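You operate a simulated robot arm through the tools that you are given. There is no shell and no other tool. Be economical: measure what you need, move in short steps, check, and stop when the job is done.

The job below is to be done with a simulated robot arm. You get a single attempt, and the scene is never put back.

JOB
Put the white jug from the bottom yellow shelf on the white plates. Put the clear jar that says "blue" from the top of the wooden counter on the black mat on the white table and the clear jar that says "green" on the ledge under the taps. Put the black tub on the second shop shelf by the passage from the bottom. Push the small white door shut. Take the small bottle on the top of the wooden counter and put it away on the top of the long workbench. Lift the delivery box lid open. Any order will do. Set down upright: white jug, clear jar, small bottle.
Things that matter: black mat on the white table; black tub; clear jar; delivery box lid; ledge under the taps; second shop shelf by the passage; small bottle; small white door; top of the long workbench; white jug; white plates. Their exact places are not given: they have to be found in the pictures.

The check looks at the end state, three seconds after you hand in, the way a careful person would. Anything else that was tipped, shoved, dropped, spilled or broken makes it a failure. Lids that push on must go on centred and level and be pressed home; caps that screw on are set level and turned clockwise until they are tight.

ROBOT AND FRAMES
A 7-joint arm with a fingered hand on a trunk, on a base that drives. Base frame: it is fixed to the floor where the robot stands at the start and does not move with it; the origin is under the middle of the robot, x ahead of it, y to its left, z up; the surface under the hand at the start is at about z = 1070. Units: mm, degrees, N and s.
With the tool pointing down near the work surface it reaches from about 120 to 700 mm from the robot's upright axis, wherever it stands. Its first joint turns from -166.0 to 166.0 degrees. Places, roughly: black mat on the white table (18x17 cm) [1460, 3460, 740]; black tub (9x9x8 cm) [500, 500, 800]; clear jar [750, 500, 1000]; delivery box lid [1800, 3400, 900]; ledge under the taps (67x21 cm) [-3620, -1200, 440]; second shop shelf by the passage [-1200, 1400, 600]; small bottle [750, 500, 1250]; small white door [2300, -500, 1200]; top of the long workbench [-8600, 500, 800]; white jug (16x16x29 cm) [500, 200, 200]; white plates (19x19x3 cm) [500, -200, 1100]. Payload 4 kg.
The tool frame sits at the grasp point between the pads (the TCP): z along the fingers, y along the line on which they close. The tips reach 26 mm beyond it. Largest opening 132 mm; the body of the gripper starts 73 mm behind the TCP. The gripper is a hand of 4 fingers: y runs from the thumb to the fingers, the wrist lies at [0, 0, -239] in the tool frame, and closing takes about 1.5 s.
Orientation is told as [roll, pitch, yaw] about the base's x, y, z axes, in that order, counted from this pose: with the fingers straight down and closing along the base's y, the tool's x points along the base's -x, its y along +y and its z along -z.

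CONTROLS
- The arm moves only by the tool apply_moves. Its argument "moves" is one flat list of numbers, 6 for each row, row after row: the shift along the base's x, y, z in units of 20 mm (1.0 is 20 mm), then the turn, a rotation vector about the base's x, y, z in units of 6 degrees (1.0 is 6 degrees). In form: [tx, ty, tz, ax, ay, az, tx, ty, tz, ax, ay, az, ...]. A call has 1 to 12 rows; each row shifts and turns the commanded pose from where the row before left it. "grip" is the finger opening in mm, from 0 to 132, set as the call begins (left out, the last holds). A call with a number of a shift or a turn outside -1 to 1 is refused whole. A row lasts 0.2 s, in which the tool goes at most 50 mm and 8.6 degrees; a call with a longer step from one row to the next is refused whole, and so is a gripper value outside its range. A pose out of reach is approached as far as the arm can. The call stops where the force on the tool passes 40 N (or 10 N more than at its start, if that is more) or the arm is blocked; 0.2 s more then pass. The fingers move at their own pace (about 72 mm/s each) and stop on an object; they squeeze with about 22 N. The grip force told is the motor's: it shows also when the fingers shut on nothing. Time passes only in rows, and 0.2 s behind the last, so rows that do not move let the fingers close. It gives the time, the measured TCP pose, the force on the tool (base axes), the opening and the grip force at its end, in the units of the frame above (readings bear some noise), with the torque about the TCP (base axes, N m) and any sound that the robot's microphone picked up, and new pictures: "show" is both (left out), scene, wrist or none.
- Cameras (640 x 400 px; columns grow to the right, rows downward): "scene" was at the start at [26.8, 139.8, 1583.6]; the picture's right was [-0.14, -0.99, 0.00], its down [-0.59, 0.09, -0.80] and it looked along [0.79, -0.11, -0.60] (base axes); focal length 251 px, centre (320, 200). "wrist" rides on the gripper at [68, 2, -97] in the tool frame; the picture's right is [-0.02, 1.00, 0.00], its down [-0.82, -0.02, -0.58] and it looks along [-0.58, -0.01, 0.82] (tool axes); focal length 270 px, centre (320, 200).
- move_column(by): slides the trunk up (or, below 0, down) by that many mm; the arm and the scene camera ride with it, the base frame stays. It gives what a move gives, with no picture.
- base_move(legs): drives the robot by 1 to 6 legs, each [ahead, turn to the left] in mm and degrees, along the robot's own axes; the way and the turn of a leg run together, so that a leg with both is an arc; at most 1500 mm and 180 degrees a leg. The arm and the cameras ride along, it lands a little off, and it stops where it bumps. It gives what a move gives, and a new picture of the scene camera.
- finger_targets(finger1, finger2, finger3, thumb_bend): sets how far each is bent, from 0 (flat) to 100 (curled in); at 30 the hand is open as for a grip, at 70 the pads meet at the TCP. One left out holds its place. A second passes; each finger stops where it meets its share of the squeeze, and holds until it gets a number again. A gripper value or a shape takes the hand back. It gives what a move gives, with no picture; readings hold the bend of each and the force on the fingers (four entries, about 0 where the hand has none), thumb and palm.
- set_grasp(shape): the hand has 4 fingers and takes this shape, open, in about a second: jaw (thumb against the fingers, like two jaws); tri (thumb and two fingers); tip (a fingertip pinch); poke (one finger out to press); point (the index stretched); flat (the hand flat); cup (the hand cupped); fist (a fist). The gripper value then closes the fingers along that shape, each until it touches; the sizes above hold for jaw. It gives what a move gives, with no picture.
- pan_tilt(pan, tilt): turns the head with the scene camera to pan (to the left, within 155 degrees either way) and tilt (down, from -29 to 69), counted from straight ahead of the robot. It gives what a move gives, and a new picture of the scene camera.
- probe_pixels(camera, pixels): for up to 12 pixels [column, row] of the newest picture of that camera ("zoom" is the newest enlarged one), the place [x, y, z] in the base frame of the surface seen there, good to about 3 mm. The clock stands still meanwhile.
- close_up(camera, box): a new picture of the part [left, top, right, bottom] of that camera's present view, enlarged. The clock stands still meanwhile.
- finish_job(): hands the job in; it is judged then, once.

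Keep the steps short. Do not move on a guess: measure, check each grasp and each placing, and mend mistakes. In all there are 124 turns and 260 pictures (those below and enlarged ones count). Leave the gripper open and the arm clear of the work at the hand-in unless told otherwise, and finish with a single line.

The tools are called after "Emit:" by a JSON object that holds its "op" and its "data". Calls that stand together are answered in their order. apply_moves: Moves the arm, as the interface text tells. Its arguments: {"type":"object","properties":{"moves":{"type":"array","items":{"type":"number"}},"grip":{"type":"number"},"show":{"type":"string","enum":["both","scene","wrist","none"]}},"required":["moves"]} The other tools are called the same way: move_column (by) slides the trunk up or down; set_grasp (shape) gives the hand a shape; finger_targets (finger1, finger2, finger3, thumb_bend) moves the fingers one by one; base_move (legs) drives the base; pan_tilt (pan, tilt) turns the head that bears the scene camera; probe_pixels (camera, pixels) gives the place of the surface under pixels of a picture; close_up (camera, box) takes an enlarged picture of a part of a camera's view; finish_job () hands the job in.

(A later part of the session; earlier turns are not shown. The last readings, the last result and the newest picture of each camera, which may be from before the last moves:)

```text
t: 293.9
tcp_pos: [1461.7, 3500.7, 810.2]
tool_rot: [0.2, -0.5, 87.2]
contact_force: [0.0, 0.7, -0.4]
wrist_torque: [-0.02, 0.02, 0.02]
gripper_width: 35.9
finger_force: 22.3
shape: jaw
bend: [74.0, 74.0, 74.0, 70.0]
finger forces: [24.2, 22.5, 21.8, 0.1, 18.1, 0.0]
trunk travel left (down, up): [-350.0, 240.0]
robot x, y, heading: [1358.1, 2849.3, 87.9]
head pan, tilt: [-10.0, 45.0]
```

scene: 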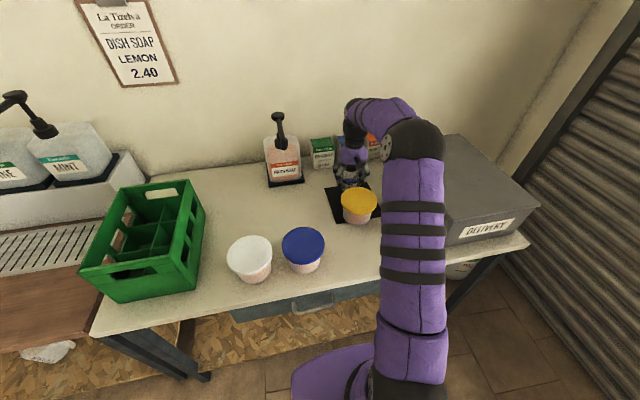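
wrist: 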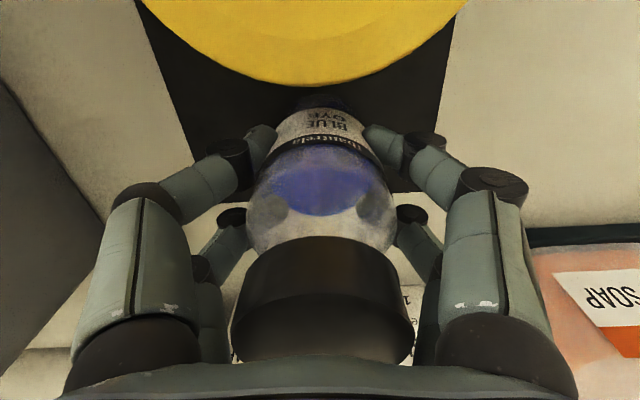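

Emit:
{"op": "apply_moves", "data": {"moves": [0, 0, -0.1, 0, 0, 0, 0, 0, 0, 0, 0, 0], "show": "none"}}

Emit:
{"op": "apply_moves", "data": {"moves": [0, 0, 0, 0, 0, 0, 0, 0, 0, 0, 0, 0, 0, 0, 0, 0, 0, 0, 0, 0, 0, 0, 0, 0, 0, 0, 0, 0, 0, 0], "grip": 105, "show": "wrist"}}

Emit:
{"op": "apply_moves", "data": {"moves": [0, 0, 0.5, 0, 0, 0, 0, 0, 1, 0, 0, 0, 0, 0, 1, 0, 0, 0, 0, 0, 1, 0, 0, 0, 0, 0, 1, 0, 0, 0, 0, 0, 1, 0, 0, 0, 0, 0, 1, 0, 0, 0, 0, 0, 1, 0, 0, 0, 0, 0, 1, 0, 0, 0, 0, -1, 1, 0, 0, 0, 0, -1, 1, 0, 0, 0, 0, -1, 1, 0, 0, 0], "show": "both"}}

```text
t: 294.5
tcp_pos: [1461.1, 3500.1, 807.3]
tool_rot: [0.2, -0.6, 87.3]
contact_force: [-0.1, 1.0, 4.2]
wrist_torque: [0.0, 0.0, 0.0]
gripper_width: 35.7
finger_force: 22.6
shape: jaw
bend: [74.0, 74.0, 74.0, 70.0]
finger forces: [24.5, 23.2, 22.0, 0.1, 18.4, 0.0]
trunk travel left (down, up): [-350.0, 240.0]
robot x, y, heading: [1354.0, 2848.0, 87.4]
head pan, tilt: [-10.0, 45.0]
```

```text
t: 295.7
tcp_pos: [1462.2, 3501.2, 806.8]
tool_rot: [0.1, -0.6, 87.2]
contact_force: [0.8, 0.1, -0.5]
wrist_torque: [-0.01, 0.0, 0.02]
gripper_width: 104.9
finger_force: 0.1
shape: jaw
bend: [60.0, 60.0, 60.0, 45.0]
finger forces: [0.1, 0.1, 0.0, 0.0, 0.0, 0.1]
trunk travel left (down, up): [-350.0, 240.0]
robot x, y, heading: [1354.6, 2845.6, 87.5]
head pan, tilt: [-10.0, 45.0]
```

wrist: 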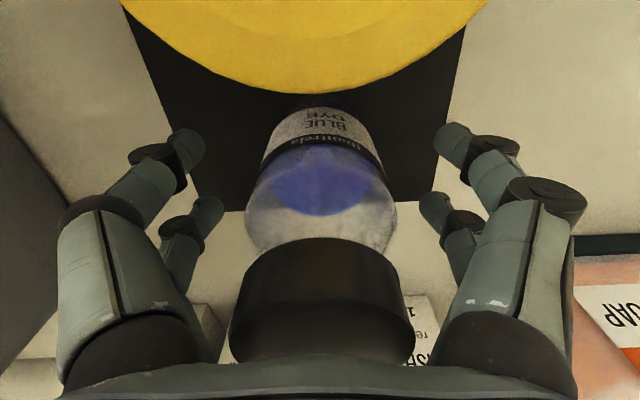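

```text
t: 298.3
tcp_pos: [1459.7, 3440.8, 1036.6]
tool_rot: [0.2, -0.5, 87.5]
contact_force: [-0.5, 0.2, -0.5]
wrist_torque: [-0.04, 0.0, -0.03]
gripper_width: 104.6
finger_force: 0.0
shape: jaw
bend: [60.0, 60.0, 60.0, 45.0]
finger forces: [0.0, 0.0, 0.1, 0.0, 0.1, 0.0]
trunk travel left (down, up): [-350.0, 240.0]
robot x, y, heading: [1355.4, 2848.1, 87.5]
head pan, tilt: [-10.0, 45.0]
```

scene: 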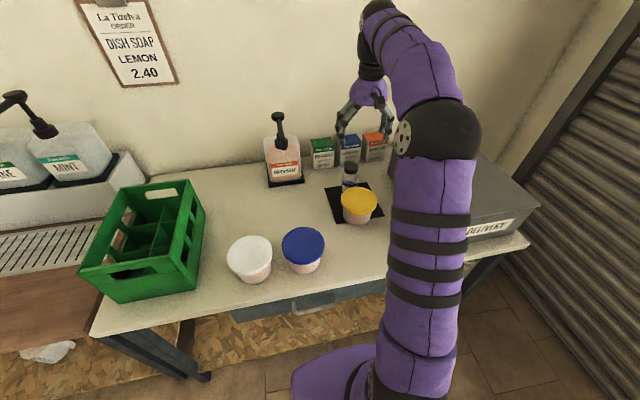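
wrist: 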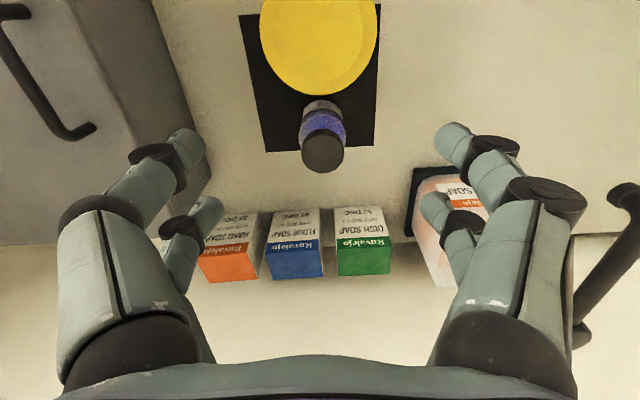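

The blue jar stands on the mat. Now inspect the delivery box.

Emit:
{"op": "apply_moves", "data": {"moves": [-1, -0.5, 0.5, 0, 0, 0, -1, -0.5, 0.5, 0, 0, 0, -1, -0.5, 0.5, 0, 0, 0, -1, -0.5, 0.5, 0, 0, 0, -1, -0.5, 0.5, 0, 0, 0, -1, -0.5, 0.5, 0, 0, 0, -1, -0.5, 0.5, 0, 0, 0, -1, -0.5, 0.5, 0, 0, 0], "show": "none"}}

Emit:
{"op": "pan_tilt", "data": {"pan": -30, "tilt": 40}}

Emit:
{"op": "close_up", "data": {"camera": "scene", "box": [220, 120, 420, 245]}}

```text
t: 300.1
tcp_pos: [1301.8, 3361.3, 1119.5]
tool_rot: [0.3, -0.5, 87.4]
contact_force: [-0.8, 0.3, -0.2]
wrist_torque: [0.0, 0.02, -0.02]
gripper_width: 104.6
finger_force: 0.1
shape: jaw
bend: [60.0, 60.0, 60.0, 45.0]
finger forces: [0.1, 0.0, 0.0, 0.0, 0.1, 0.0]
trunk travel left (down, up): [-350.0, 240.0]
robot x, y, heading: [1353.0, 2848.2, 87.7]
head pan, tilt: [-10.0, 45.0]
```

```text
t: 301.0
tcp_pos: [1302.5, 3359.5, 1119.7]
tool_rot: [0.2, -0.5, 87.3]
contact_force: [0.5, -0.1, -0.1]
wrist_torque: [-0.05, -0.03, 0.0]
gripper_width: 104.7
finger_force: 0.1
shape: jaw
bend: [60.0, 60.0, 60.0, 45.0]
finger forces: [0.0, 0.0, 0.0, 0.1, 0.0, 0.0]
trunk travel left (down, up): [-350.0, 240.0]
robot x, y, heading: [1359.0, 2850.5, 87.6]
head pan, tilt: [-30.0, 40.0]
```

scene: 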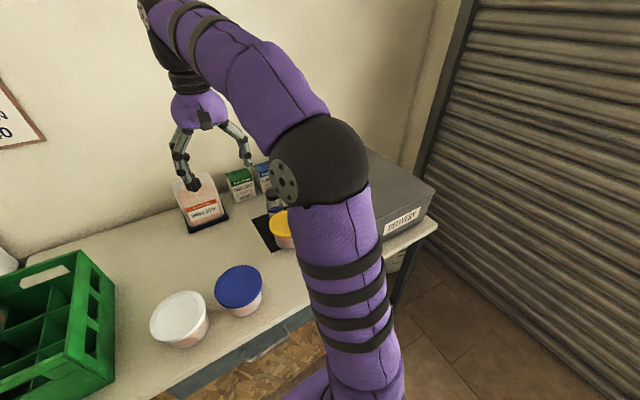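

```text
3.20 times, centred on (320, 182) of scene
```

zoom: 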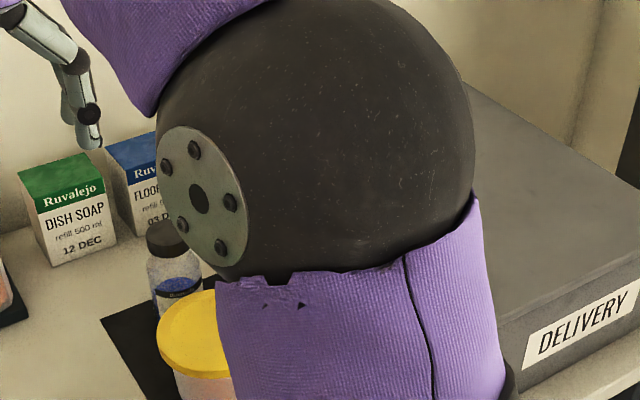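

The arm hides the box; I look with the wrist camera from above it instead.

Emit:
{"op": "apply_moves", "data": {"moves": [1, -0.2, 0, 0, 0, 0, 1, -0.2, 0, 0, 0, 0, 1, -0.2, 0, 0, 0, 0, 1, -0.2, 0, 0, 0, 0, 1, -0.2, 0, 0, 0, 0, 1, -0.2, 0, 0, 0, 0, 1, -0.2, 0, 0, 0, 0, 1, -0.2, 0, 0, 0, 0, 1, -0.2, 0, 0, 0, 0, 1, -0.2, 0, 0, 0, 0, 1, -0.2, 0, 0, 0, 0, 1, -0.2, 0, 0, 0, 0], "show": "none"}}

Emit:
{"op": "apply_moves", "data": {"moves": [1, -0.2, 0.5, 0, 0, 0, 1, -0.2, 0.5, 0, 0, 0, 1, -0.2, 0.5, 0, 0, 0, 1, -0.2, 0.5, 0, 0, 0, 1, -0.2, 0.5, 0, 0, 0, 1, -0.2, 0.5, 0, 0, 0, 1, -0.2, 0.5, 0, 0, 0], "show": "both"}}

```text
t: 303.6
tcp_pos: [1541.5, 3314.6, 1117.0]
tool_rot: [0.2, -0.5, 87.4]
contact_force: [0.2, 0.0, 0.0]
wrist_torque: [-0.02, -0.03, 0.02]
gripper_width: 104.4
finger_force: 0.0
shape: jaw
bend: [60.0, 60.0, 60.0, 45.0]
finger forces: [0.0, 0.1, 0.1, 0.0, 0.0, 0.1]
trunk travel left (down, up): [-350.0, 240.0]
robot x, y, heading: [1353.1, 2852.7, 87.5]
head pan, tilt: [-30.0, 40.0]
```

```text
t: 305.2
tcp_pos: [1631.5, 3294.1, 1162.5]
tool_rot: [0.1, -0.6, 87.3]
contact_force: [-0.9, 0.8, 0.2]
wrist_torque: [0.01, 0.01, -0.03]
gripper_width: 104.4
finger_force: 0.1
shape: jaw
bend: [60.0, 60.0, 60.0, 45.0]
finger forces: [0.0, 0.0, 0.0, 0.0, 0.0, 0.0]
out of reach, approached as far as the arm can: row 5, 6, 7
trunk travel left (down, up): [-350.0, 240.0]
robot x, y, heading: [1358.2, 2847.3, 87.6]
head pan, tilt: [-30.0, 40.0]
```

scene: 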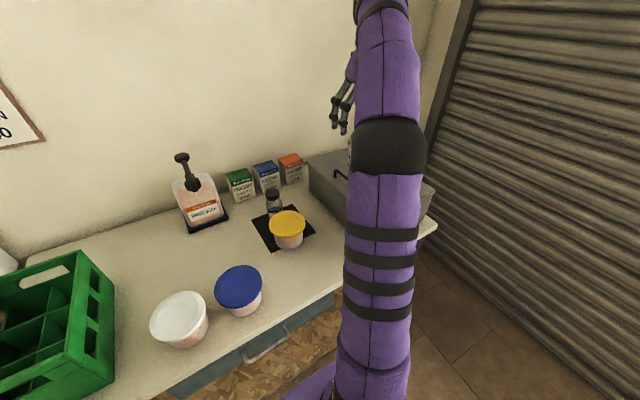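
wrist: 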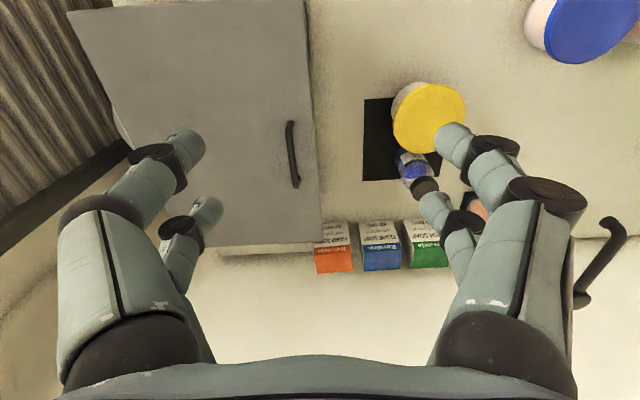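

The handle runs along the left (−x) edge; the hinge must be on the right (+x) side. Measure it.

Emit:
{"op": "probe_pixels", "data": {"camera": "wrist", "pixels": [[290, 128], [293, 155], [296, 183], [270, 155], [305, 20], [316, 225], [312, 155], [75, 20], [190, 240], [115, 110], [289, 145], [298, 170]]}}

Emit:
{"op": "close_up", "data": {"camera": "wrist", "box": [220, 80, 380, 220]}}

```text
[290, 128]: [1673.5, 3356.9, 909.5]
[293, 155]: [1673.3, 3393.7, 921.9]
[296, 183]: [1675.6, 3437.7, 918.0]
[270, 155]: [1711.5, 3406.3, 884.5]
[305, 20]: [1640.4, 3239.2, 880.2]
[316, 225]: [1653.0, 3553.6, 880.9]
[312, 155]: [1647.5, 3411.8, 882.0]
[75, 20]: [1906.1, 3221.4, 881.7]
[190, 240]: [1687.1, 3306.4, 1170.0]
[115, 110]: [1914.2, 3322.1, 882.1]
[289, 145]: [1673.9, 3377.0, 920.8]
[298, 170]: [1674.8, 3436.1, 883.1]
```

```text
2.86 times, centred on (300, 150) of wrist
```

zoom: 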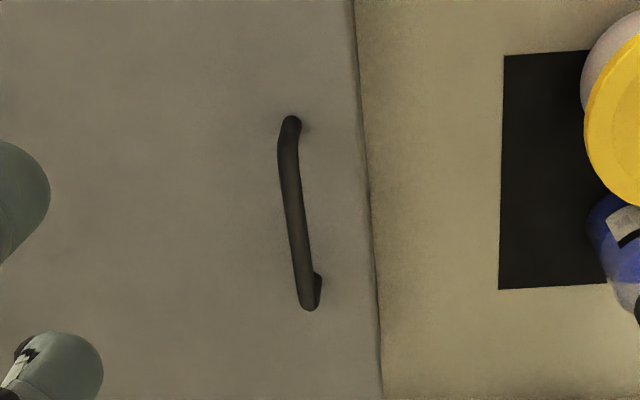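

Handle bar: x≈1674, y 3355–3440, top z≈921; lid z≈882; box to x≈1930. I reposition the base about 400 mm to the right.

Emit:
{"op": "base_move", "data": {"legs": [[-300, 0], [0, -87.5], [370, 0], [0, 90], [280, 0]]}}

Emit:
{"op": "close_up", "data": {"camera": "wrist", "box": [0, 0, 640, 400]}}

```text
t: 319.2
tcp_pos: [1996.6, 3265.0, 1162.9]
tool_rot: [0.1, -0.5, 88.5]
contact_force: [0.2, 0.0, 0.8]
wrist_torque: [-0.02, 0.02, -0.02]
gripper_width: 104.7
finger_force: 0.0
shape: jaw
bend: [60.0, 60.0, 60.0, 45.0]
finger forces: [0.1, 0.0, 0.1, 0.0, 0.0, 0.0]
trunk travel left (down, up): [-350.0, 240.0]
robot x, y, heading: [1732.2, 2813.6, 88.6]
head pan, tilt: [-30.0, 40.0]
```

scene: 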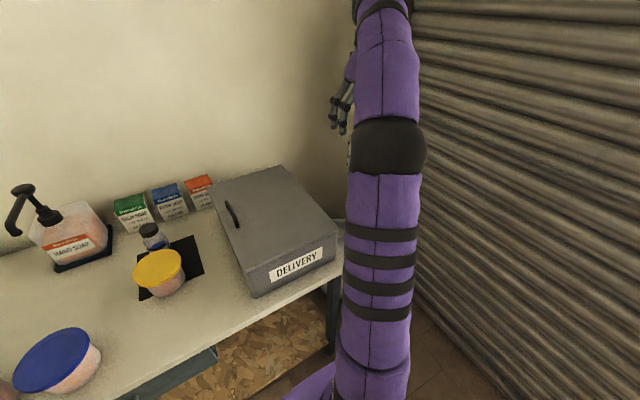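

```text
1.00 times, centred on (320, 200) of wrist (not enlarged: the box is as wide or as high as the picture)
```

zoom: 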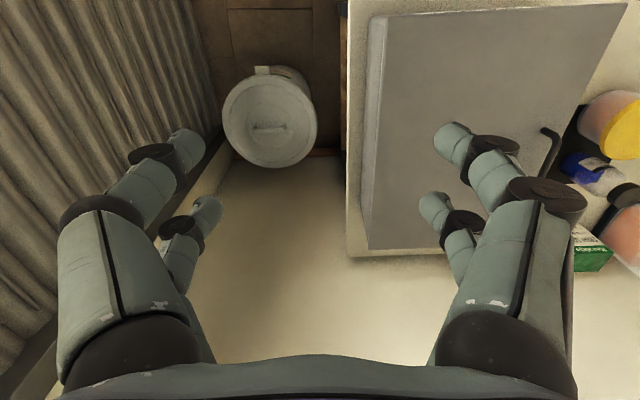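

Emit:
{"op": "apply_moves", "data": {"moves": [-1, 0.42, 0, 0, 0, 0, -1, 0.42, 0, 0, 0, 0, -1, 0.42, 0, 0, 0, 0, -1, 0.42, 0, 0, 0, 0, -1, 0.42, 0, 0, 0, 0, -1, 0.42, 0, 0, 0, 0, -1, 0.42, 0, 0, 0, 0, -1, 0.42, 0, 0, 0, 0, -1, 0.42, 0, 0, 0, 0, -1, 0.42, 0, 0, 0, 0, -1, 0.42, 0, 0, 0, 0, -1, 0.42, 0, 0, 0, 0], "grip": 80, "show": "none"}}

Emit:
{"op": "apply_moves", "data": {"moves": [-1, 0.4, -1, 0, 0, 0, -1, 0.4, -1, 0, 0, 0, -1, 0.4, -1, 0, 0, 0, -1, 0.4, -1, 0, 0, 0, 0, 0, -1, 0, 0, 0, 0, 0, -1, 0, 0, 0, 0, 0, -1, 0, 0, 0], "show": "wrist"}}

Emit:
{"op": "probe_pixels", "data": {"camera": "wrist", "pixels": [[320, 120], [320, 140], [320, 100], [330, 130], [310, 130]]}}

```text
t: 321.8
tcp_pos: [1798.1, 3348.5, 1163.8]
tool_rot: [0.1, -1.3, 88.6]
contact_force: [-0.4, -1.2, 0.2]
wrist_torque: [0.03, -0.03, 0.02]
gripper_width: 80.4
finger_force: 0.1
shape: jaw
bend: [71.0, 71.0, 71.0, 70.0]
finger forces: [0.0, 0.0, 0.0, 0.0, 0.1, 0.0]
out of reach, approached as far as the arm can: row 11, 12
trunk travel left (down, up): [-350.0, 240.0]
robot x, y, heading: [1731.1, 2813.1, 88.7]
head pan, tilt: [-30.0, 40.0]
```

```text
t: 323.4
tcp_pos: [1719.6, 3380.6, 1022.6]
tool_rot: [0.2, -0.6, 88.5]
contact_force: [0.2, -0.2, 0.3]
wrist_torque: [0.02, 0.02, 0.0]
gripper_width: 80.4
finger_force: 0.1
shape: jaw
bend: [71.0, 71.0, 71.0, 70.0]
finger forces: [0.0, 0.0, 0.0, 0.0, 0.1, 0.0]
trunk travel left (down, up): [-350.0, 240.0]
robot x, y, heading: [1729.5, 2810.9, 88.7]
head pan, tilt: [-30.0, 40.0]
```

wrist: 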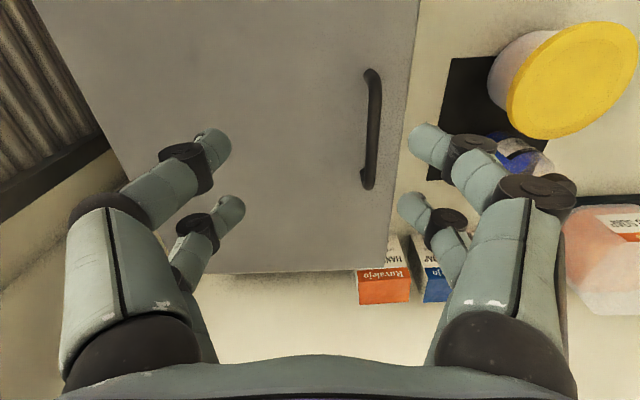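

```text
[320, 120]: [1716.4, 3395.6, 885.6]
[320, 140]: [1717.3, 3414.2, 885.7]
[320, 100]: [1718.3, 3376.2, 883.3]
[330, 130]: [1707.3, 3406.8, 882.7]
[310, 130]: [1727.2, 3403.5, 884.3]
```

Emit:
{"op": "apply_moves", "data": {"moves": [-0.75, 0.3, -0.5, 0, 0, 0, -0.75, 0.3, -0.5, 0, 0, 0, -0.75, 0.3, -0.5, 0, 0, 0, 0, 0, -1, 0, 0, 0, 0, 0, -1, 0, 0, 0], "show": "wrist"}}

Emit:
{"op": "move_column", "data": {"by": 120}}

Emit:
{"op": "apply_moves", "data": {"moves": [0, 0, -1, 0, 0, 0, 0, 0, -1, 0, 0, 0, 0, 0, -1, 0, 0, 0, 0, 0, -1, 0, 0, 0, 0, 0, -1, 0, 0, 0, 0, 0, -1, 0, 0, 0, 0, 0, -0.7, 0, 0, 0], "show": "wrist"}}

```text
t: 324.6
tcp_pos: [1673.3, 3398.9, 952.2]
tool_rot: [0.1, -0.7, 88.5]
contact_force: [1.1, -0.3, -0.1]
wrist_torque: [-0.01, -0.03, 0.0]
gripper_width: 80.3
finger_force: 0.1
shape: jaw
bend: [71.0, 71.0, 71.0, 70.0]
finger forces: [0.1, 0.0, 0.0, 0.1, 0.1, 0.0]
trunk travel left (down, up): [-350.0, 240.0]
robot x, y, heading: [1730.2, 2812.4, 88.5]
head pan, tilt: [-30.0, 40.0]
```

wrist: 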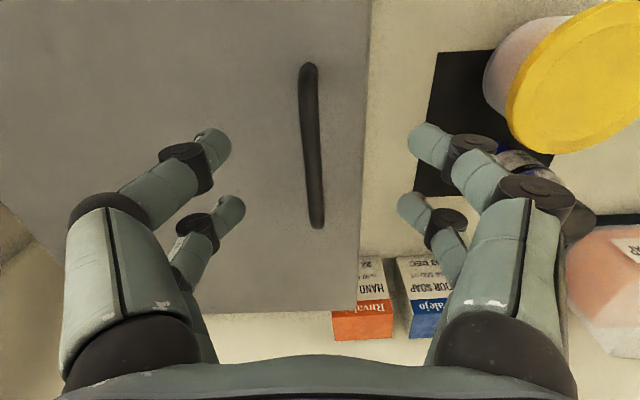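

```text
t: 326.1
tcp_pos: [1674.8, 3398.9, 1071.0]
tool_rot: [0.1, -0.6, 88.5]
contact_force: [0.0, 0.2, 0.0]
wrist_torque: [-0.01, -0.01, 0.02]
gripper_width: 80.4
finger_force: 0.1
shape: jaw
bend: [71.0, 71.0, 71.0, 70.0]
finger forces: [0.0, 0.0, 0.1, 0.0, 0.0, 0.0]
trunk travel left (down, up): [-470.0, 120.0]
robot x, y, heading: [1731.9, 2812.9, 88.7]
head pan, tilt: [-30.0, 40.0]
```

```text
t: 327.7
tcp_pos: [1674.6, 3398.7, 938.6]
tool_rot: [0.1, -0.6, 88.4]
contact_force: [0.5, 0.0, -0.8]
wrist_torque: [0.01, -0.01, -0.01]
gripper_width: 80.6
finger_force: 0.1
shape: jaw
bend: [71.0, 71.0, 71.0, 70.0]
finger forces: [0.0, 0.0, 0.0, 0.0, 0.0, 0.1]
trunk travel left (down, up): [-470.0, 120.0]
robot x, y, heading: [1727.4, 2815.2, 88.4]
head pan, tilt: [-30.0, 40.0]
```

wrist: 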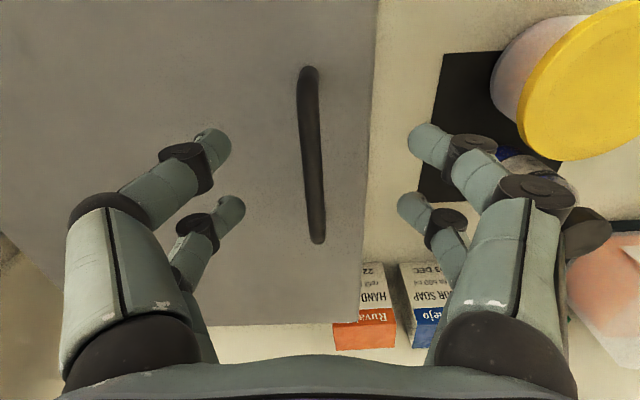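

Emit:
{"op": "apply_moves", "data": {"moves": [0, 0, -0.5, 0, 0, 0, 0, 0, -0.45, 0, 0, 0, 0, 0, 0, 0, 0, 0], "show": "none"}}

Emit:
{"op": "apply_moves", "data": {"moves": [0, 0, 0, 0, 0, 0, 0, 0, 0, 0, 0, 0, 0, 0, 0, 0, 0, 0, 0, 0, 0, 0, 0, 0, 0, 0, 0, 0, 0, 0, 0, 0, 0, 0, 0, 0], "grip": 0, "show": "wrist"}}

```text
t: 328.5
tcp_pos: [1675.5, 3398.4, 920.5]
tool_rot: [0.1, -0.6, 88.5]
contact_force: [-0.7, 0.4, -0.3]
wrist_torque: [0.0, -0.03, 0.03]
gripper_width: 80.5
finger_force: 0.1
shape: jaw
bend: [71.0, 71.0, 71.0, 70.0]
finger forces: [0.0, 0.0, 0.0, 0.0, 0.1, 0.0]
trunk travel left (down, up): [-470.0, 120.0]
robot x, y, heading: [1726.6, 2811.7, 88.9]
head pan, tilt: [-30.0, 40.0]
```

```text
t: 329.9
tcp_pos: [1676.1, 3398.9, 920.5]
tool_rot: [0.1, -0.6, 88.4]
contact_force: [2.8, -0.5, -2.9]
wrist_torque: [0.02, -0.02, 0.05]
gripper_width: 0.0
finger_force: 22.1
shape: jaw
bend: [65.0, 62.0, 62.0, 71.0]
finger forces: [0.0, 0.0, 0.0, 0.0, 0.0, 0.0]
trunk travel left (down, up): [-470.0, 120.0]
robot x, y, heading: [1731.5, 2814.6, 88.5]
head pan, tilt: [-30.0, 40.0]
```

wrist: 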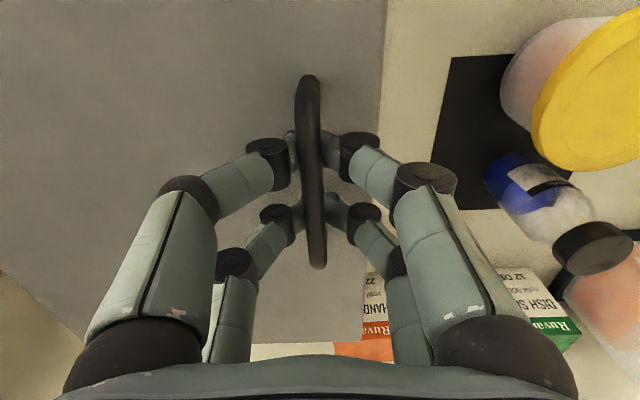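

Hooked under the bar, but the opening arc would run out of reach from here. I unhook, rise, and shift the base ~210 mm to the right first.

Emit:
{"op": "apply_moves", "data": {"moves": [0, 0, 0, 0, 0, 0, 0, 0, 0, 0, 0, 0, 0, 0, 0, 0, 0, 0, 0, 0, 0, 0, 0, 0, 0, 0, 0, 0, 0, 0, 0, 0, 1, 0, 0, 0, 0, 0, 1, 0, 0, 0, 0, 0, 1, 0, 0, 0, 0, 0, 1, 0, 0, 0, 0, 0, 1, 0, 0, 0, 0, 0, 1, 0, 0, 0, 0, 0, 1, 0, 0, 0], "grip": 80, "show": "none"}}

Emit:
{"op": "base_move", "data": {"legs": [[0, 40], [-340, 0], [0, -40], [265, 0]]}}

```text
t: 332.5
tcp_pos: [1675.6, 3398.2, 1058.2]
tool_rot: [0.1, -0.7, 88.5]
contact_force: [0.2, 0.1, 0.3]
wrist_torque: [0.0, -0.01, 0.0]
gripper_width: 79.7
finger_force: 0.1
shape: jaw
bend: [71.0, 71.0, 71.0, 70.0]
finger forces: [0.0, 0.1, 0.1, 0.0, 0.0, 0.0]
trunk travel left (down, up): [-470.0, 120.0]
robot x, y, heading: [1726.9, 2813.0, 88.4]
head pan, tilt: [-30.0, 40.0]
```

```text
t: 340.3
tcp_pos: [1896.4, 3394.8, 1058.1]
tool_rot: [0.0, -0.6, 88.4]
contact_force: [0.4, -0.2, -0.4]
wrist_torque: [0.02, -0.01, 0.0]
gripper_width: 79.7
finger_force: 0.2
shape: jaw
bend: [71.0, 71.0, 71.0, 70.0]
finger forces: [0.0, 0.1, 0.0, 0.1, 0.0, 0.0]
trunk travel left (down, up): [-470.0, 120.0]
robot x, y, heading: [1947.1, 2810.3, 88.5]
head pan, tilt: [-30.0, 40.0]
```

scene: 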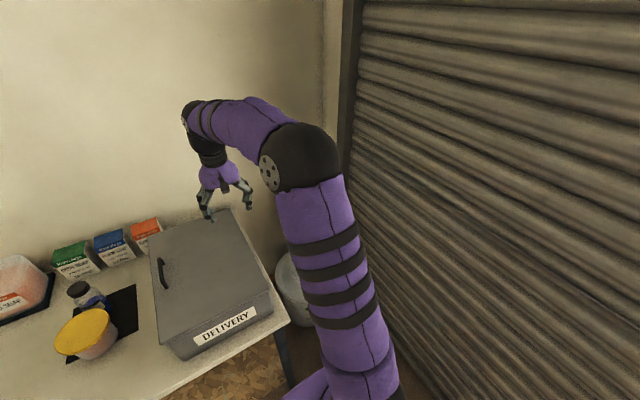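

Emit:
{"op": "apply_moves", "data": {"moves": [-1, 0, 0, 0, 0, 0, -1, 0, 0, 0, 0, 0, -1, 0, 0, 0, 0, 0, -1, 0, 0, 0, 0, 0, -1, 0, 0, 0, 0, 0, -1, 0, 0, 0, 0, 0, -1, 0, 0, 0, 0, 0, -1, 0, 0, 0, 0, 0, -1, 0, 0, 0, 0, 0, -1, 0, 0, 0, 0, 0, -1, 0.2, 0, 0, 0, 0], "show": "none"}}

Emit:
{"op": "apply_moves", "data": {"moves": [0, 0, -1, 0, 0, 0, 0, 0, -1, 0, 0, 0, 0, 0, -1, 0, 0, 0, 0, 0, -1, 0, 0, 0, 0, 0, -1, 0, 0, 0, 0, 0, -1, 0, 0, 0, 0, 0, -0.5, 0, 0, 0], "show": "wrist"}}

```text
t: 342.7
tcp_pos: [1677.4, 3396.9, 1058.3]
tool_rot: [0.0, -0.5, 88.3]
contact_force: [0.4, 0.2, -0.1]
wrist_torque: [-0.02, 0.01, -0.01]
gripper_width: 79.7
finger_force: 0.0
shape: jaw
bend: [71.0, 71.0, 71.0, 70.0]
finger forces: [0.0, 0.0, 0.0, 0.0, 0.1, 0.1]
trunk travel left (down, up): [-470.0, 120.0]
robot x, y, heading: [1948.8, 2812.7, 88.3]
head pan, tilt: [-30.0, 40.0]
```

```text
t: 344.3
tcp_pos: [1676.7, 3399.9, 930.2]
tool_rot: [0.1, -0.7, 88.4]
contact_force: [-0.3, 0.1, -0.2]
wrist_torque: [-0.02, -0.01, -0.02]
gripper_width: 80.0
finger_force: 0.1
shape: jaw
bend: [71.0, 71.0, 71.0, 70.0]
finger forces: [0.0, 0.0, 0.1, 0.1, 0.1, 0.1]
trunk travel left (down, up): [-470.0, 120.0]
robot x, y, heading: [1949.0, 2813.0, 88.3]
head pan, tilt: [-30.0, 40.0]
```

wrist: 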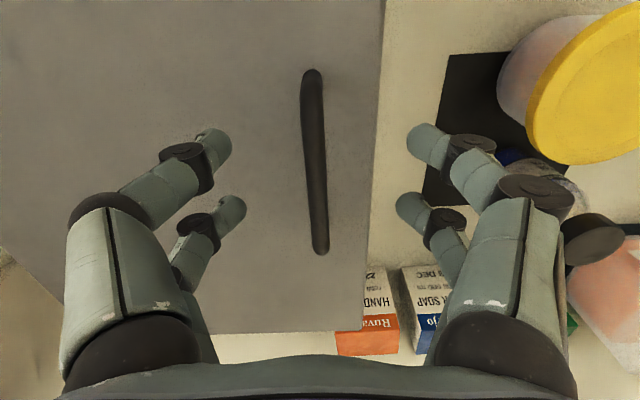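

Hook the bar again, then lift along an arc about the hinge while tilting the hand along.

Emit:
{"op": "apply_moves", "data": {"moves": [0, 0, -0.5, 0, 0, 0, 0, 0, 0, 0, 0, 0], "show": "none"}}

Emit:
{"op": "apply_moves", "data": {"moves": [0, 0, 0, 0, 0, 0, 0, 0, 0, 0, 0, 0, 0, 0, 0, 0, 0, 0, 0, 0, 0, 0, 0, 0, 0, 0, 0, 0, 0, 0, 0, 0, 0, 0, 0, 0], "grip": 0, "show": "none"}}

Emit:
{"op": "apply_moves", "data": {"moves": [0.15, 0, 0.89, 0, 0.4, 0, 0.22, 0, 0.88, 0, 0.4, 0, 0.28, 0, 0.86, 0, 0.4, 0, 0.34, 0, 0.84, 0, 0.4, 0, 0.39, 0, 0.81, 0, 0.4, 0, 0.45, 0, 0.78, 0, 0.4, 0], "show": "both"}}

```text
t: 344.9
tcp_pos: [1677.4, 3398.4, 919.1]
tool_rot: [0.1, -0.5, 88.3]
contact_force: [-0.1, -0.3, -0.1]
wrist_torque: [0.0, -0.02, 0.01]
gripper_width: 79.7
finger_force: 0.0
shape: jaw
bend: [71.0, 71.0, 71.0, 70.0]
finger forces: [0.0, 0.0, 0.0, 0.0, 0.0, 0.0]
trunk travel left (down, up): [-470.0, 120.0]
robot x, y, heading: [1949.5, 2806.8, 88.4]
head pan, tilt: [-30.0, 40.0]
```

```text
t: 346.3
tcp_pos: [1675.8, 3399.4, 918.3]
tool_rot: [0.1, -0.6, 88.3]
contact_force: [1.2, 0.1, -2.6]
wrist_torque: [0.07, 0.02, 0.02]
gripper_width: 0.0
finger_force: 22.3
shape: jaw
bend: [65.0, 63.0, 63.0, 70.0]
finger forces: [0.1, 0.0, 0.0, 0.0, 0.0, 0.0]
trunk travel left (down, up): [-470.0, 120.0]
robot x, y, heading: [1952.2, 2812.9, 88.4]
head pan, tilt: [-30.0, 40.0]
```

```text
t: 347.7
tcp_pos: [1714.2, 3399.2, 1017.4]
tool_rot: [14.4, -0.2, 88.2]
contact_force: [10.6, -2.0, -8.2]
wrist_torque: [0.07, -0.04, 0.13]
gripper_width: 0.2
finger_force: 21.5
shape: jaw
bend: [65.0, 63.0, 63.0, 69.0]
finger forces: [0.0, 0.1, 0.0, 0.0, 0.0, 0.0]
trunk travel left (down, up): [-470.0, 120.0]
robot x, y, heading: [1948.8, 2807.4, 88.4]
head pan, tilt: [-30.0, 40.0]
```

scene: 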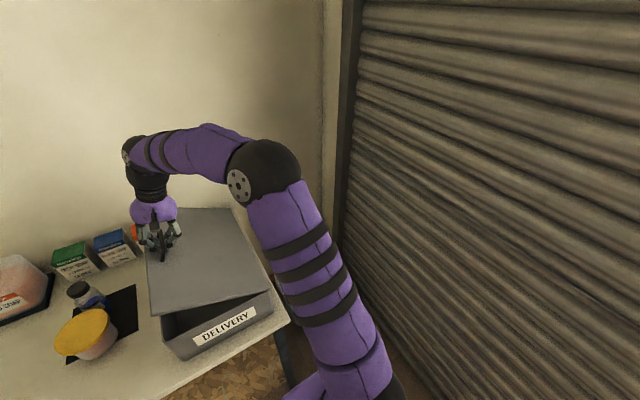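
wrist: 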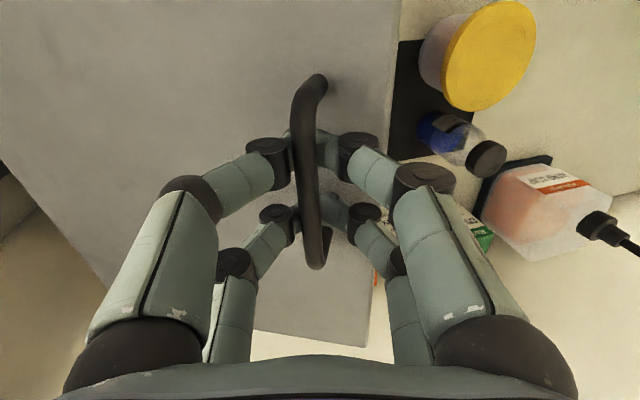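

The lid lifts well. Continue the arc.

Emit:
{"op": "apply_moves", "data": {"moves": [0.5, 0, 0.75, 0, 0.4, 0, 0.55, 0, 0.71, 0, 0.4, 0, 0.6, 0, 0.67, 0, 0.4, 0, 0.64, 0, 0.63, 0, 0.4, 0, 0.69, 0, 0.58, 0, 0.4, 0, 0.72, 0, 0.53, 0, 0.4, 0, 0.76, 0, 0.48, 0, 0.4, 0], "show": "none"}}

Emit:
{"op": "apply_moves", "data": {"moves": [0.79, 0, 0.42, 0, 0.45, 0, 0.82, 0, 0.37, 0, 0.5, 0, 0.84, 0, 0.31, 0, 0.5, 0, 0.87, 0, 0.25, 0, 0.5, 0, 0.88, 0, 0.19, 0, 0.5, 0], "show": "both"}}

```text
t: 349.3
tcp_pos: [1797.9, 3399.3, 1094.6]
tool_rot: [29.1, 0.9, 88.1]
contact_force: [7.5, -1.0, -16.3]
wrist_torque: [0.22, 0.03, 0.14]
gripper_width: 0.2
finger_force: 21.8
shape: jaw
bend: [65.0, 63.0, 62.0, 68.0]
finger forces: [0.0, 0.0, 0.0, 0.0, 30.4, 0.1]
trunk travel left (down, up): [-470.0, 120.0]
robot x, y, heading: [1949.6, 2808.6, 88.6]
head pan, tilt: [-30.0, 40.0]
stopped in row 7: the force on the tool passed its limit at 41 N (the readings are from after the stop); the commanded pose is now the measured one
```

```text
t: 350.5
tcp_pos: [1880.1, 3398.5, 1122.4]
tool_rot: [43.0, 1.4, 88.2]
contact_force: [2.7, 3.0, -19.6]
wrist_torque: [0.31, 0.03, 0.03]
gripper_width: 0.0
finger_force: 21.9
shape: jaw
bend: [65.0, 63.0, 62.0, 67.0]
finger forces: [0.0, 0.0, 0.0, 0.0, 32.3, 0.1]
trunk travel left (down, up): [-470.0, 120.0]
robot x, y, heading: [1946.4, 2810.7, 88.2]
head pan, tilt: [-30.0, 40.0]
stopped in row 5: the force on the tool passed its limit at 41 N (the readings are from after the stop); the commanded pose is now the measured one
```

scene: 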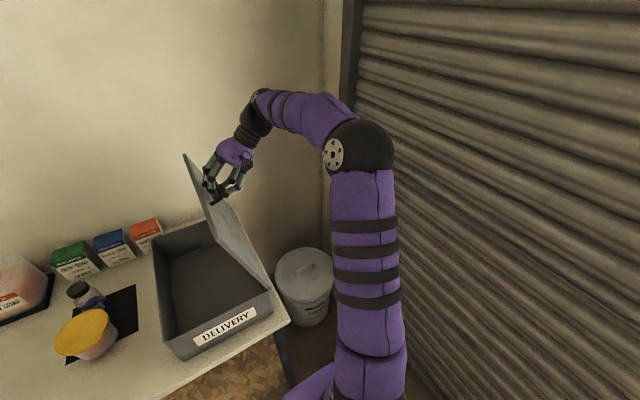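
wrist: 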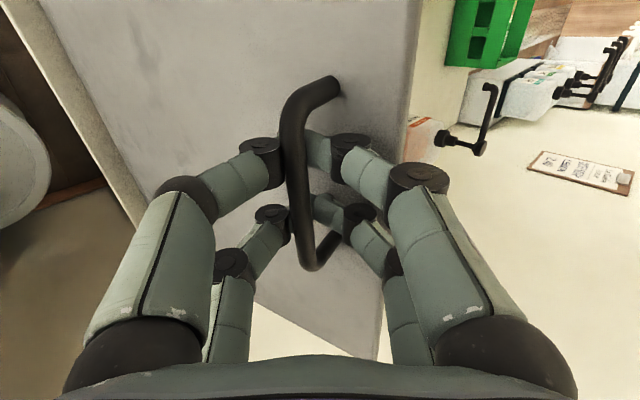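

The lid is at about 70°. Hinge fit: (1925,873), radius 253. Continue with more hand tilt until past vertical.

Emit:
{"op": "apply_moves", "data": {"moves": [0, 0, -0.2, 0, 0.5, 0, 0.88, 0, 0.1, 0, 0.8, 0, 0.88, 0, 0.04, 0, 0.8, 0, 0.88, 0, -0.02, 0, 0.8, 0, 0.88, 0, -0.08, 0, 0.8, 0], "show": "none"}}

Emit:
{"op": "apply_moves", "data": {"moves": [0.87, 0, -0.14, 0, 0.7, 0, 0.86, 0, -0.2, 0, 0.7, 0, 0.85, 0, -0.25, 0, 0.7, 0, 0.83, 0, -0.31, 0, 0.7, 0], "show": "both"}}

```text
t: 351.7
tcp_pos: [1950.7, 3396.7, 1121.8]
tool_rot: [65.5, 1.6, 88.8]
contact_force: [-1.3, 3.3, -11.1]
wrist_torque: [0.19, 0.01, -0.04]
gripper_width: 0.0
finger_force: 22.4
shape: jaw
bend: [65.0, 63.0, 62.0, 68.0]
finger forces: [0.0, 0.1, 0.1, 0.1, 0.0, 0.0]
trunk travel left (down, up): [-470.0, 120.0]
robot x, y, heading: [1951.8, 2808.6, 88.3]
head pan, tilt: [-30.0, 40.0]
```

```text
t: 352.4
tcp_pos: [1982.8, 3397.2, 1113.4]
tool_rot: [76.6, 1.9, 90.2]
contact_force: [-22.3, 2.5, -9.6]
wrist_torque: [0.18, 0.11, -0.42]
gripper_width: 0.1
finger_force: 22.5
shape: jaw
bend: [64.0, 63.0, 62.0, 70.0]
finger forces: [25.1, 0.0, 0.0, 0.0, 26.1, 0.0]
trunk travel left (down, up): [-470.0, 120.0]
robot x, y, heading: [1949.8, 2808.1, 88.2]
head pan, tilt: [-30.0, 40.0]
stopped in row 3: the force on the tool passed its limit at 46 N (the readings are from after the stop); the commanded pose is now the measured one
```

scene: 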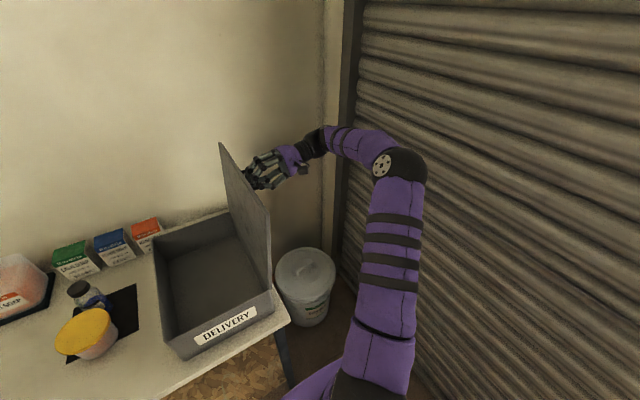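
wrist: 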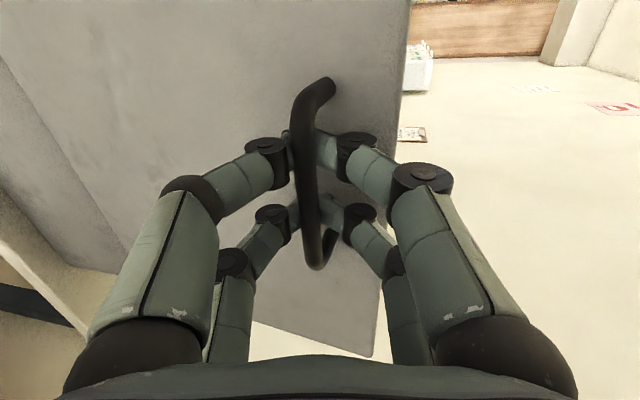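

Emit:
{"op": "probe_pixels", "data": {"camera": "scene", "pixels": [[222, 148], [262, 207], [232, 205], [266, 284], [240, 170], [250, 240], [258, 260]]}}

Emit:
{"op": "apply_moves", "data": {"moves": [0.3, 0, -0.1, 0, 0.4, 0, 0.3, 0, -0.1, 0, 0.2, 0], "show": "none"}}

```text
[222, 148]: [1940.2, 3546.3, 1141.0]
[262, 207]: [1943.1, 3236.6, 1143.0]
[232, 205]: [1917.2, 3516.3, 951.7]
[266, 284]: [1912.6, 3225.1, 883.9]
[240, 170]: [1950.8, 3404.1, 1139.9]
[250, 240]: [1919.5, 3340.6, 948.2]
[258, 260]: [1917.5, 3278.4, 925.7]
```

```text
t: 352.9
tcp_pos: [1983.2, 3395.9, 1112.7]
tool_rot: [78.8, 1.9, 90.8]
contact_force: [-21.6, 4.8, -7.2]
wrist_torque: [0.16, 0.09, -0.42]
gripper_width: 0.0
finger_force: 21.7
shape: jaw
bend: [63.0, 63.0, 62.0, 70.0]
finger forces: [25.5, 0.0, 0.0, 0.1, 24.7, 0.1]
trunk travel left (down, up): [-470.0, 120.0]
robot x, y, heading: [1950.4, 2811.1, 88.4]
head pan, tilt: [-30.0, 40.0]
stopped in row 2: the force on the tool passed its limit at 43 N (the readings are from after the stop); the commanded pose is now the measured one
```

The lid is at its stop, about 7° beyond vertical. I open the fingers and withdraw in +x, then up.

Emit:
{"op": "apply_moves", "data": {"moves": [-0.2, 0, 0, 0, 0, 0, 0, 0, 0, 0, 0, 0, 0, 0, 0, 0, 0, 0, 0, 0, 0, 0, 0, 0, 0, 0, 0, 0, 0, 0, 0, 0, 0, 0, 0, 0], "grip": 90, "show": "both"}}

Emit:
{"op": "apply_moves", "data": {"moves": [0.7, 0, 0.14, 0, 0, 0, 0.7, 0, 0.14, 0, 0, 0, 0.7, 0, 0.14, 0, 0, 0, 0.7, 0, 0.14, 0, 0, 0, 0.7, 0, 0.14, 0, 0, 0], "show": "both"}}

```text
t: 354.3
tcp_pos: [1983.1, 3395.2, 1113.6]
tool_rot: [78.9, 1.8, 90.5]
contact_force: [-0.1, -0.4, 0.5]
wrist_torque: [-0.01, 0.0, -0.01]
gripper_width: 89.5
finger_force: 0.0
shape: jaw
bend: [69.0, 69.0, 69.0, 60.0]
finger forces: [0.0, 0.0, 0.0, 0.0, 0.0, 0.0]
trunk travel left (down, up): [-470.0, 120.0]
robot x, y, heading: [1949.3, 2805.4, 88.0]
head pan, tilt: [-30.0, 40.0]
```

scene: 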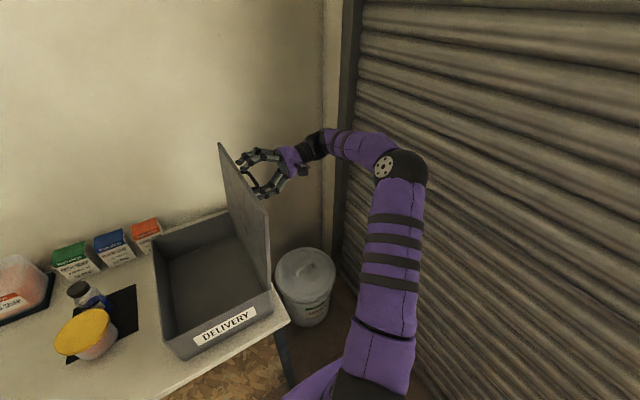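
wrist: 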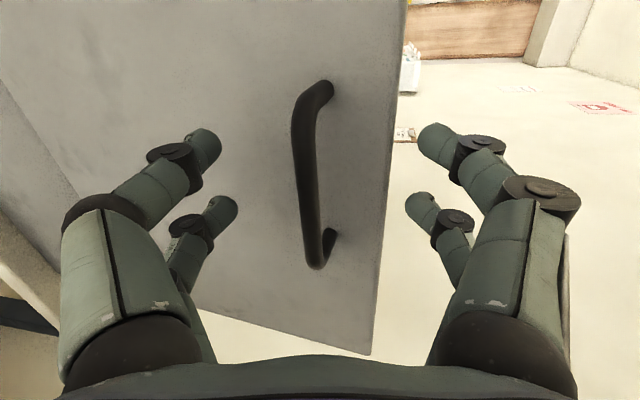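

```text
t: 355.5
tcp_pos: [2053.9, 3394.7, 1126.1]
tool_rot: [78.9, 1.8, 90.5]
contact_force: [-0.9, 0.6, -0.6]
wrist_torque: [0.0, -0.04, 0.01]
gripper_width: 89.6
finger_force: 0.1
shape: jaw
bend: [69.0, 69.0, 69.0, 60.0]
finger forces: [0.0, 0.0, 0.0, 0.1, 0.0, 0.0]
trunk travel left (down, up): [-470.0, 120.0]
robot x, y, heading: [1950.9, 2807.2, 88.3]
head pan, tilt: [-30.0, 40.0]
```

scene: 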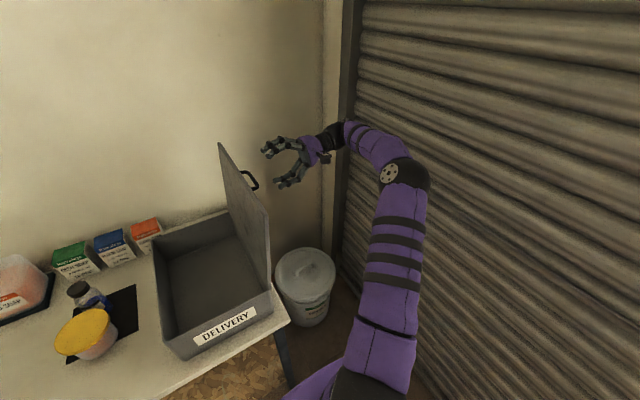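
wrist: 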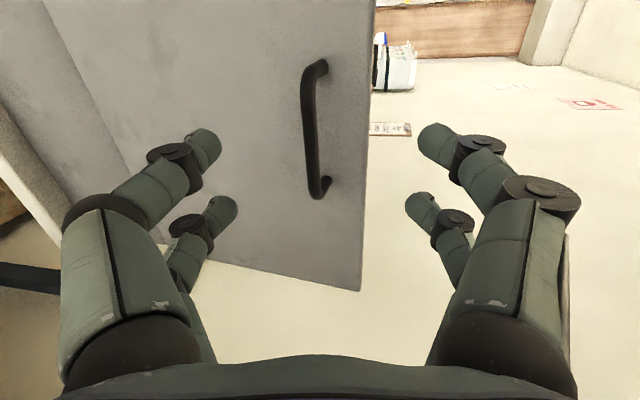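

The lid stays open. Now I stow the arm and drive behind the counter to look at the small white door.

Emit:
{"op": "apply_moves", "data": {"moves": [0, -0.1, 0.6, 0, -1, 0, 0, -0.1, 0.6, 0, -1, 0, 0, -0.1, 0.6, 0, -1, 0, 0, -0.1, 0.6, 0, -1, 0, 0, -0.1, 0.6, 0, -1, 0, 0, -0.1, 0.6, 0, -1, 0, 0, -0.1, 0.6, 0, -1, 0, 0, -0.1, 0.6, 0, -1, 0, 0, -0.1, 0.6, 0, -1, 0, 0, -0.1, 0.6, 0, -1, 0, 0, -0.1, 0.6, 0, -1, 0, 0, -0.1, 0.6, 0, -1, 0], "show": "none"}}

Emit:
{"op": "move_column", "data": {"by": 120}}

Emit:
{"op": "apply_moves", "data": {"moves": [-1, 0, 0, 0, -0.5, 0, -1, 0, 0, 0, -0.5, 0, -1, 0, 0, 0, 0, 0, -1, 0, 0, 0, 0, 0, -1, 0, 0, 0, 0, 0, -1, 0, 0, 0, 0, 0, -1, 0, 0, 0, 0, 0, -1, 0, 0, 0, 0, 0, -1, 0, 0, 0, 0, 0, -1, 0, 0, 0, 0, 0, -1, 0, 0, 0, 0, 0, -1, 0, 0, 0, 0, 0], "grip": 0, "show": "scene"}}

Emit:
{"op": "base_move", "data": {"legs": [[0, -40], [-600, 0], [0, -139.5], [1050, 0], [1050, 0], [0, 91]]}}

Emit:
{"op": "pan_tilt", "data": {"pan": -40, "tilt": 12}}

Emit:
{"op": "probe_pixels", "data": {"camera": "scene", "pixels": [[220, 150], [280, 150], [340, 150], [400, 150], [220, 200], [280, 200], [340, 200], [400, 200], [250, 250], [310, 250], [370, 250], [310, 180]]}}

Emit:
{"op": "close_up", "data": {"camera": "scene", "box": [200, 80, 460, 280]}}

```text
t: 358.1
tcp_pos: [2054.4, 3372.9, 1233.3]
tool_rot: [25.0, 0.9, 88.6]
contact_force: [-0.6, 0.4, -0.3]
wrist_torque: [-0.04, -0.01, -0.02]
gripper_width: 89.9
finger_force: 0.1
shape: jaw
bend: [69.0, 69.0, 69.0, 60.0]
finger forces: [0.1, 0.1, 0.0, 0.0, 0.0, 0.0]
out of reach, approached as far as the arm can: row 9, 10, 11, 12
trunk travel left (down, up): [-470.0, 120.0]
robot x, y, heading: [1948.9, 2807.6, 88.1]
head pan, tilt: [-30.0, 40.0]
```

```text
t: 359.6
tcp_pos: [2053.5, 3373.4, 1353.4]
tool_rot: [24.9, 0.9, 88.6]
contact_force: [0.4, 0.1, 0.2]
wrist_torque: [-0.01, -0.03, 0.01]
gripper_width: 89.7
finger_force: 0.2
shape: jaw
bend: [69.0, 69.0, 69.0, 60.0]
finger forces: [0.0, 0.0, 0.1, 0.0, 0.1, 0.0]
trunk travel left (down, up): [-590.0, 0.0]
robot x, y, heading: [1949.6, 2804.8, 88.2]
head pan, tilt: [-30.0, 40.0]
```

```text
t: 362.2
tcp_pos: [1813.7, 3373.1, 1351.9]
tool_rot: [18.8, 0.8, 88.5]
contact_force: [0.7, 0.6, 0.4]
wrist_torque: [-0.06, 0.0, 0.01]
gripper_width: 0.0
finger_force: 21.6
shape: jaw
bend: [62.0, 62.0, 62.0, 70.0]
finger forces: [0.1, 0.0, 0.1, 0.0, 0.0, 0.0]
trunk travel left (down, up): [-590.0, 0.0]
robot x, y, heading: [1953.8, 2811.5, 88.5]
head pan, tilt: [-30.0, 40.0]
```

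scene: 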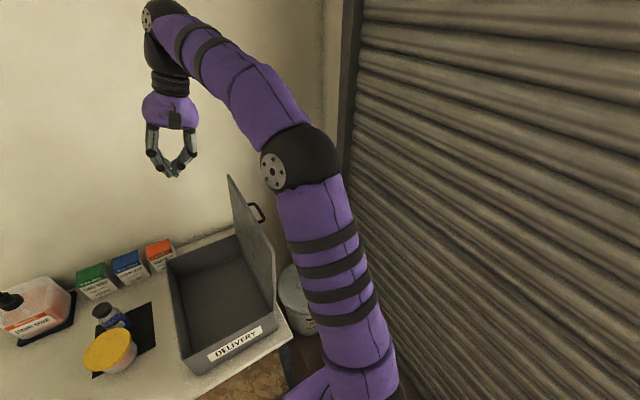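

```text
t: 388.5
tcp_pos: [1911.3, 349.5, 1352.3]
tool_rot: [18.9, 0.8, -6.2]
contact_force: [0.7, 0.0, -0.7]
wrist_torque: [0.0, -0.02, -0.01]
gripper_width: 0.3
finger_force: 22.1
shape: jaw
bend: [62.0, 62.0, 62.0, 70.0]
finger forces: [0.1, 0.0, 0.0, 0.0, 0.0, 0.1]
trunk travel left (down, up): [-590.0, 0.0]
robot x, y, heading: [1338.5, 264.9, -6.1]
head pan, tilt: [-30.0, 40.0]
```

scene: 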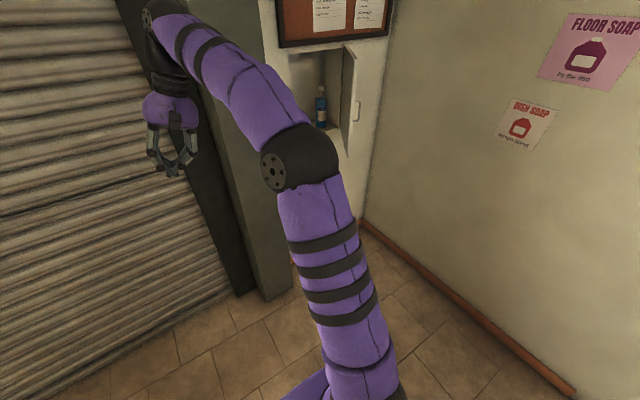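

```text
t: 389.4
tcp_pos: [1912.0, 350.2, 1353.7]
tool_rot: [19.0, 0.8, -6.1]
contact_force: [0.0, 0.6, 1.0]
wrist_torque: [-0.02, -0.02, 0.02]
gripper_width: 0.0
finger_force: 21.7
shape: jaw
bend: [62.0, 62.0, 62.0, 70.0]
finger forces: [0.0, 0.0, 0.0, 0.1, 0.0, 0.0]
trunk travel left (down, up): [-590.0, 0.0]
robot x, y, heading: [1338.5, 260.2, -6.3]
head pan, tilt: [-40.0, 12.0]
```

scene: 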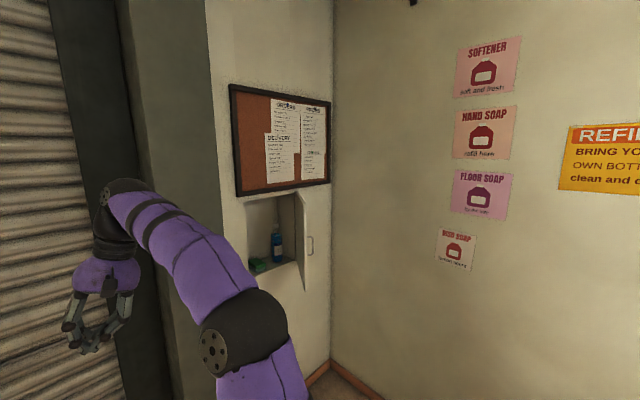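

```text
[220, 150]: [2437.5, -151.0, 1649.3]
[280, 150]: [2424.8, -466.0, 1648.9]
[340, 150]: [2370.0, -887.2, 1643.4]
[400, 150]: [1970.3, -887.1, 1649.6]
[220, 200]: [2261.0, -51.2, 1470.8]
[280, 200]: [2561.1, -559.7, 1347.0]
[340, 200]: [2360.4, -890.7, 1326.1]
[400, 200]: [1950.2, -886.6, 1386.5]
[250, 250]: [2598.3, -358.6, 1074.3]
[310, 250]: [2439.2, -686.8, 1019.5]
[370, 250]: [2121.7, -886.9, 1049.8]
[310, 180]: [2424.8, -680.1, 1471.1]
```

```text
2.00 times, centred on (330, 180) of scene
```

zoom: 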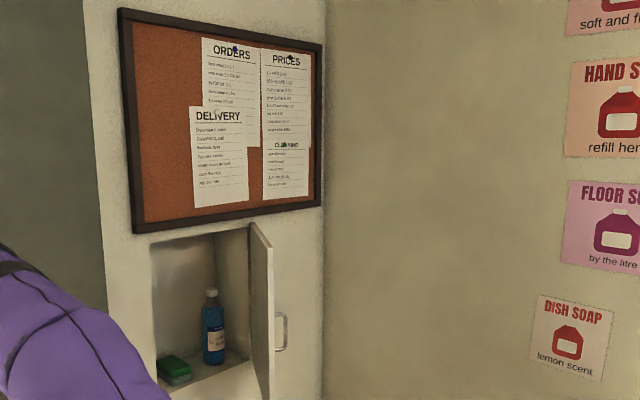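

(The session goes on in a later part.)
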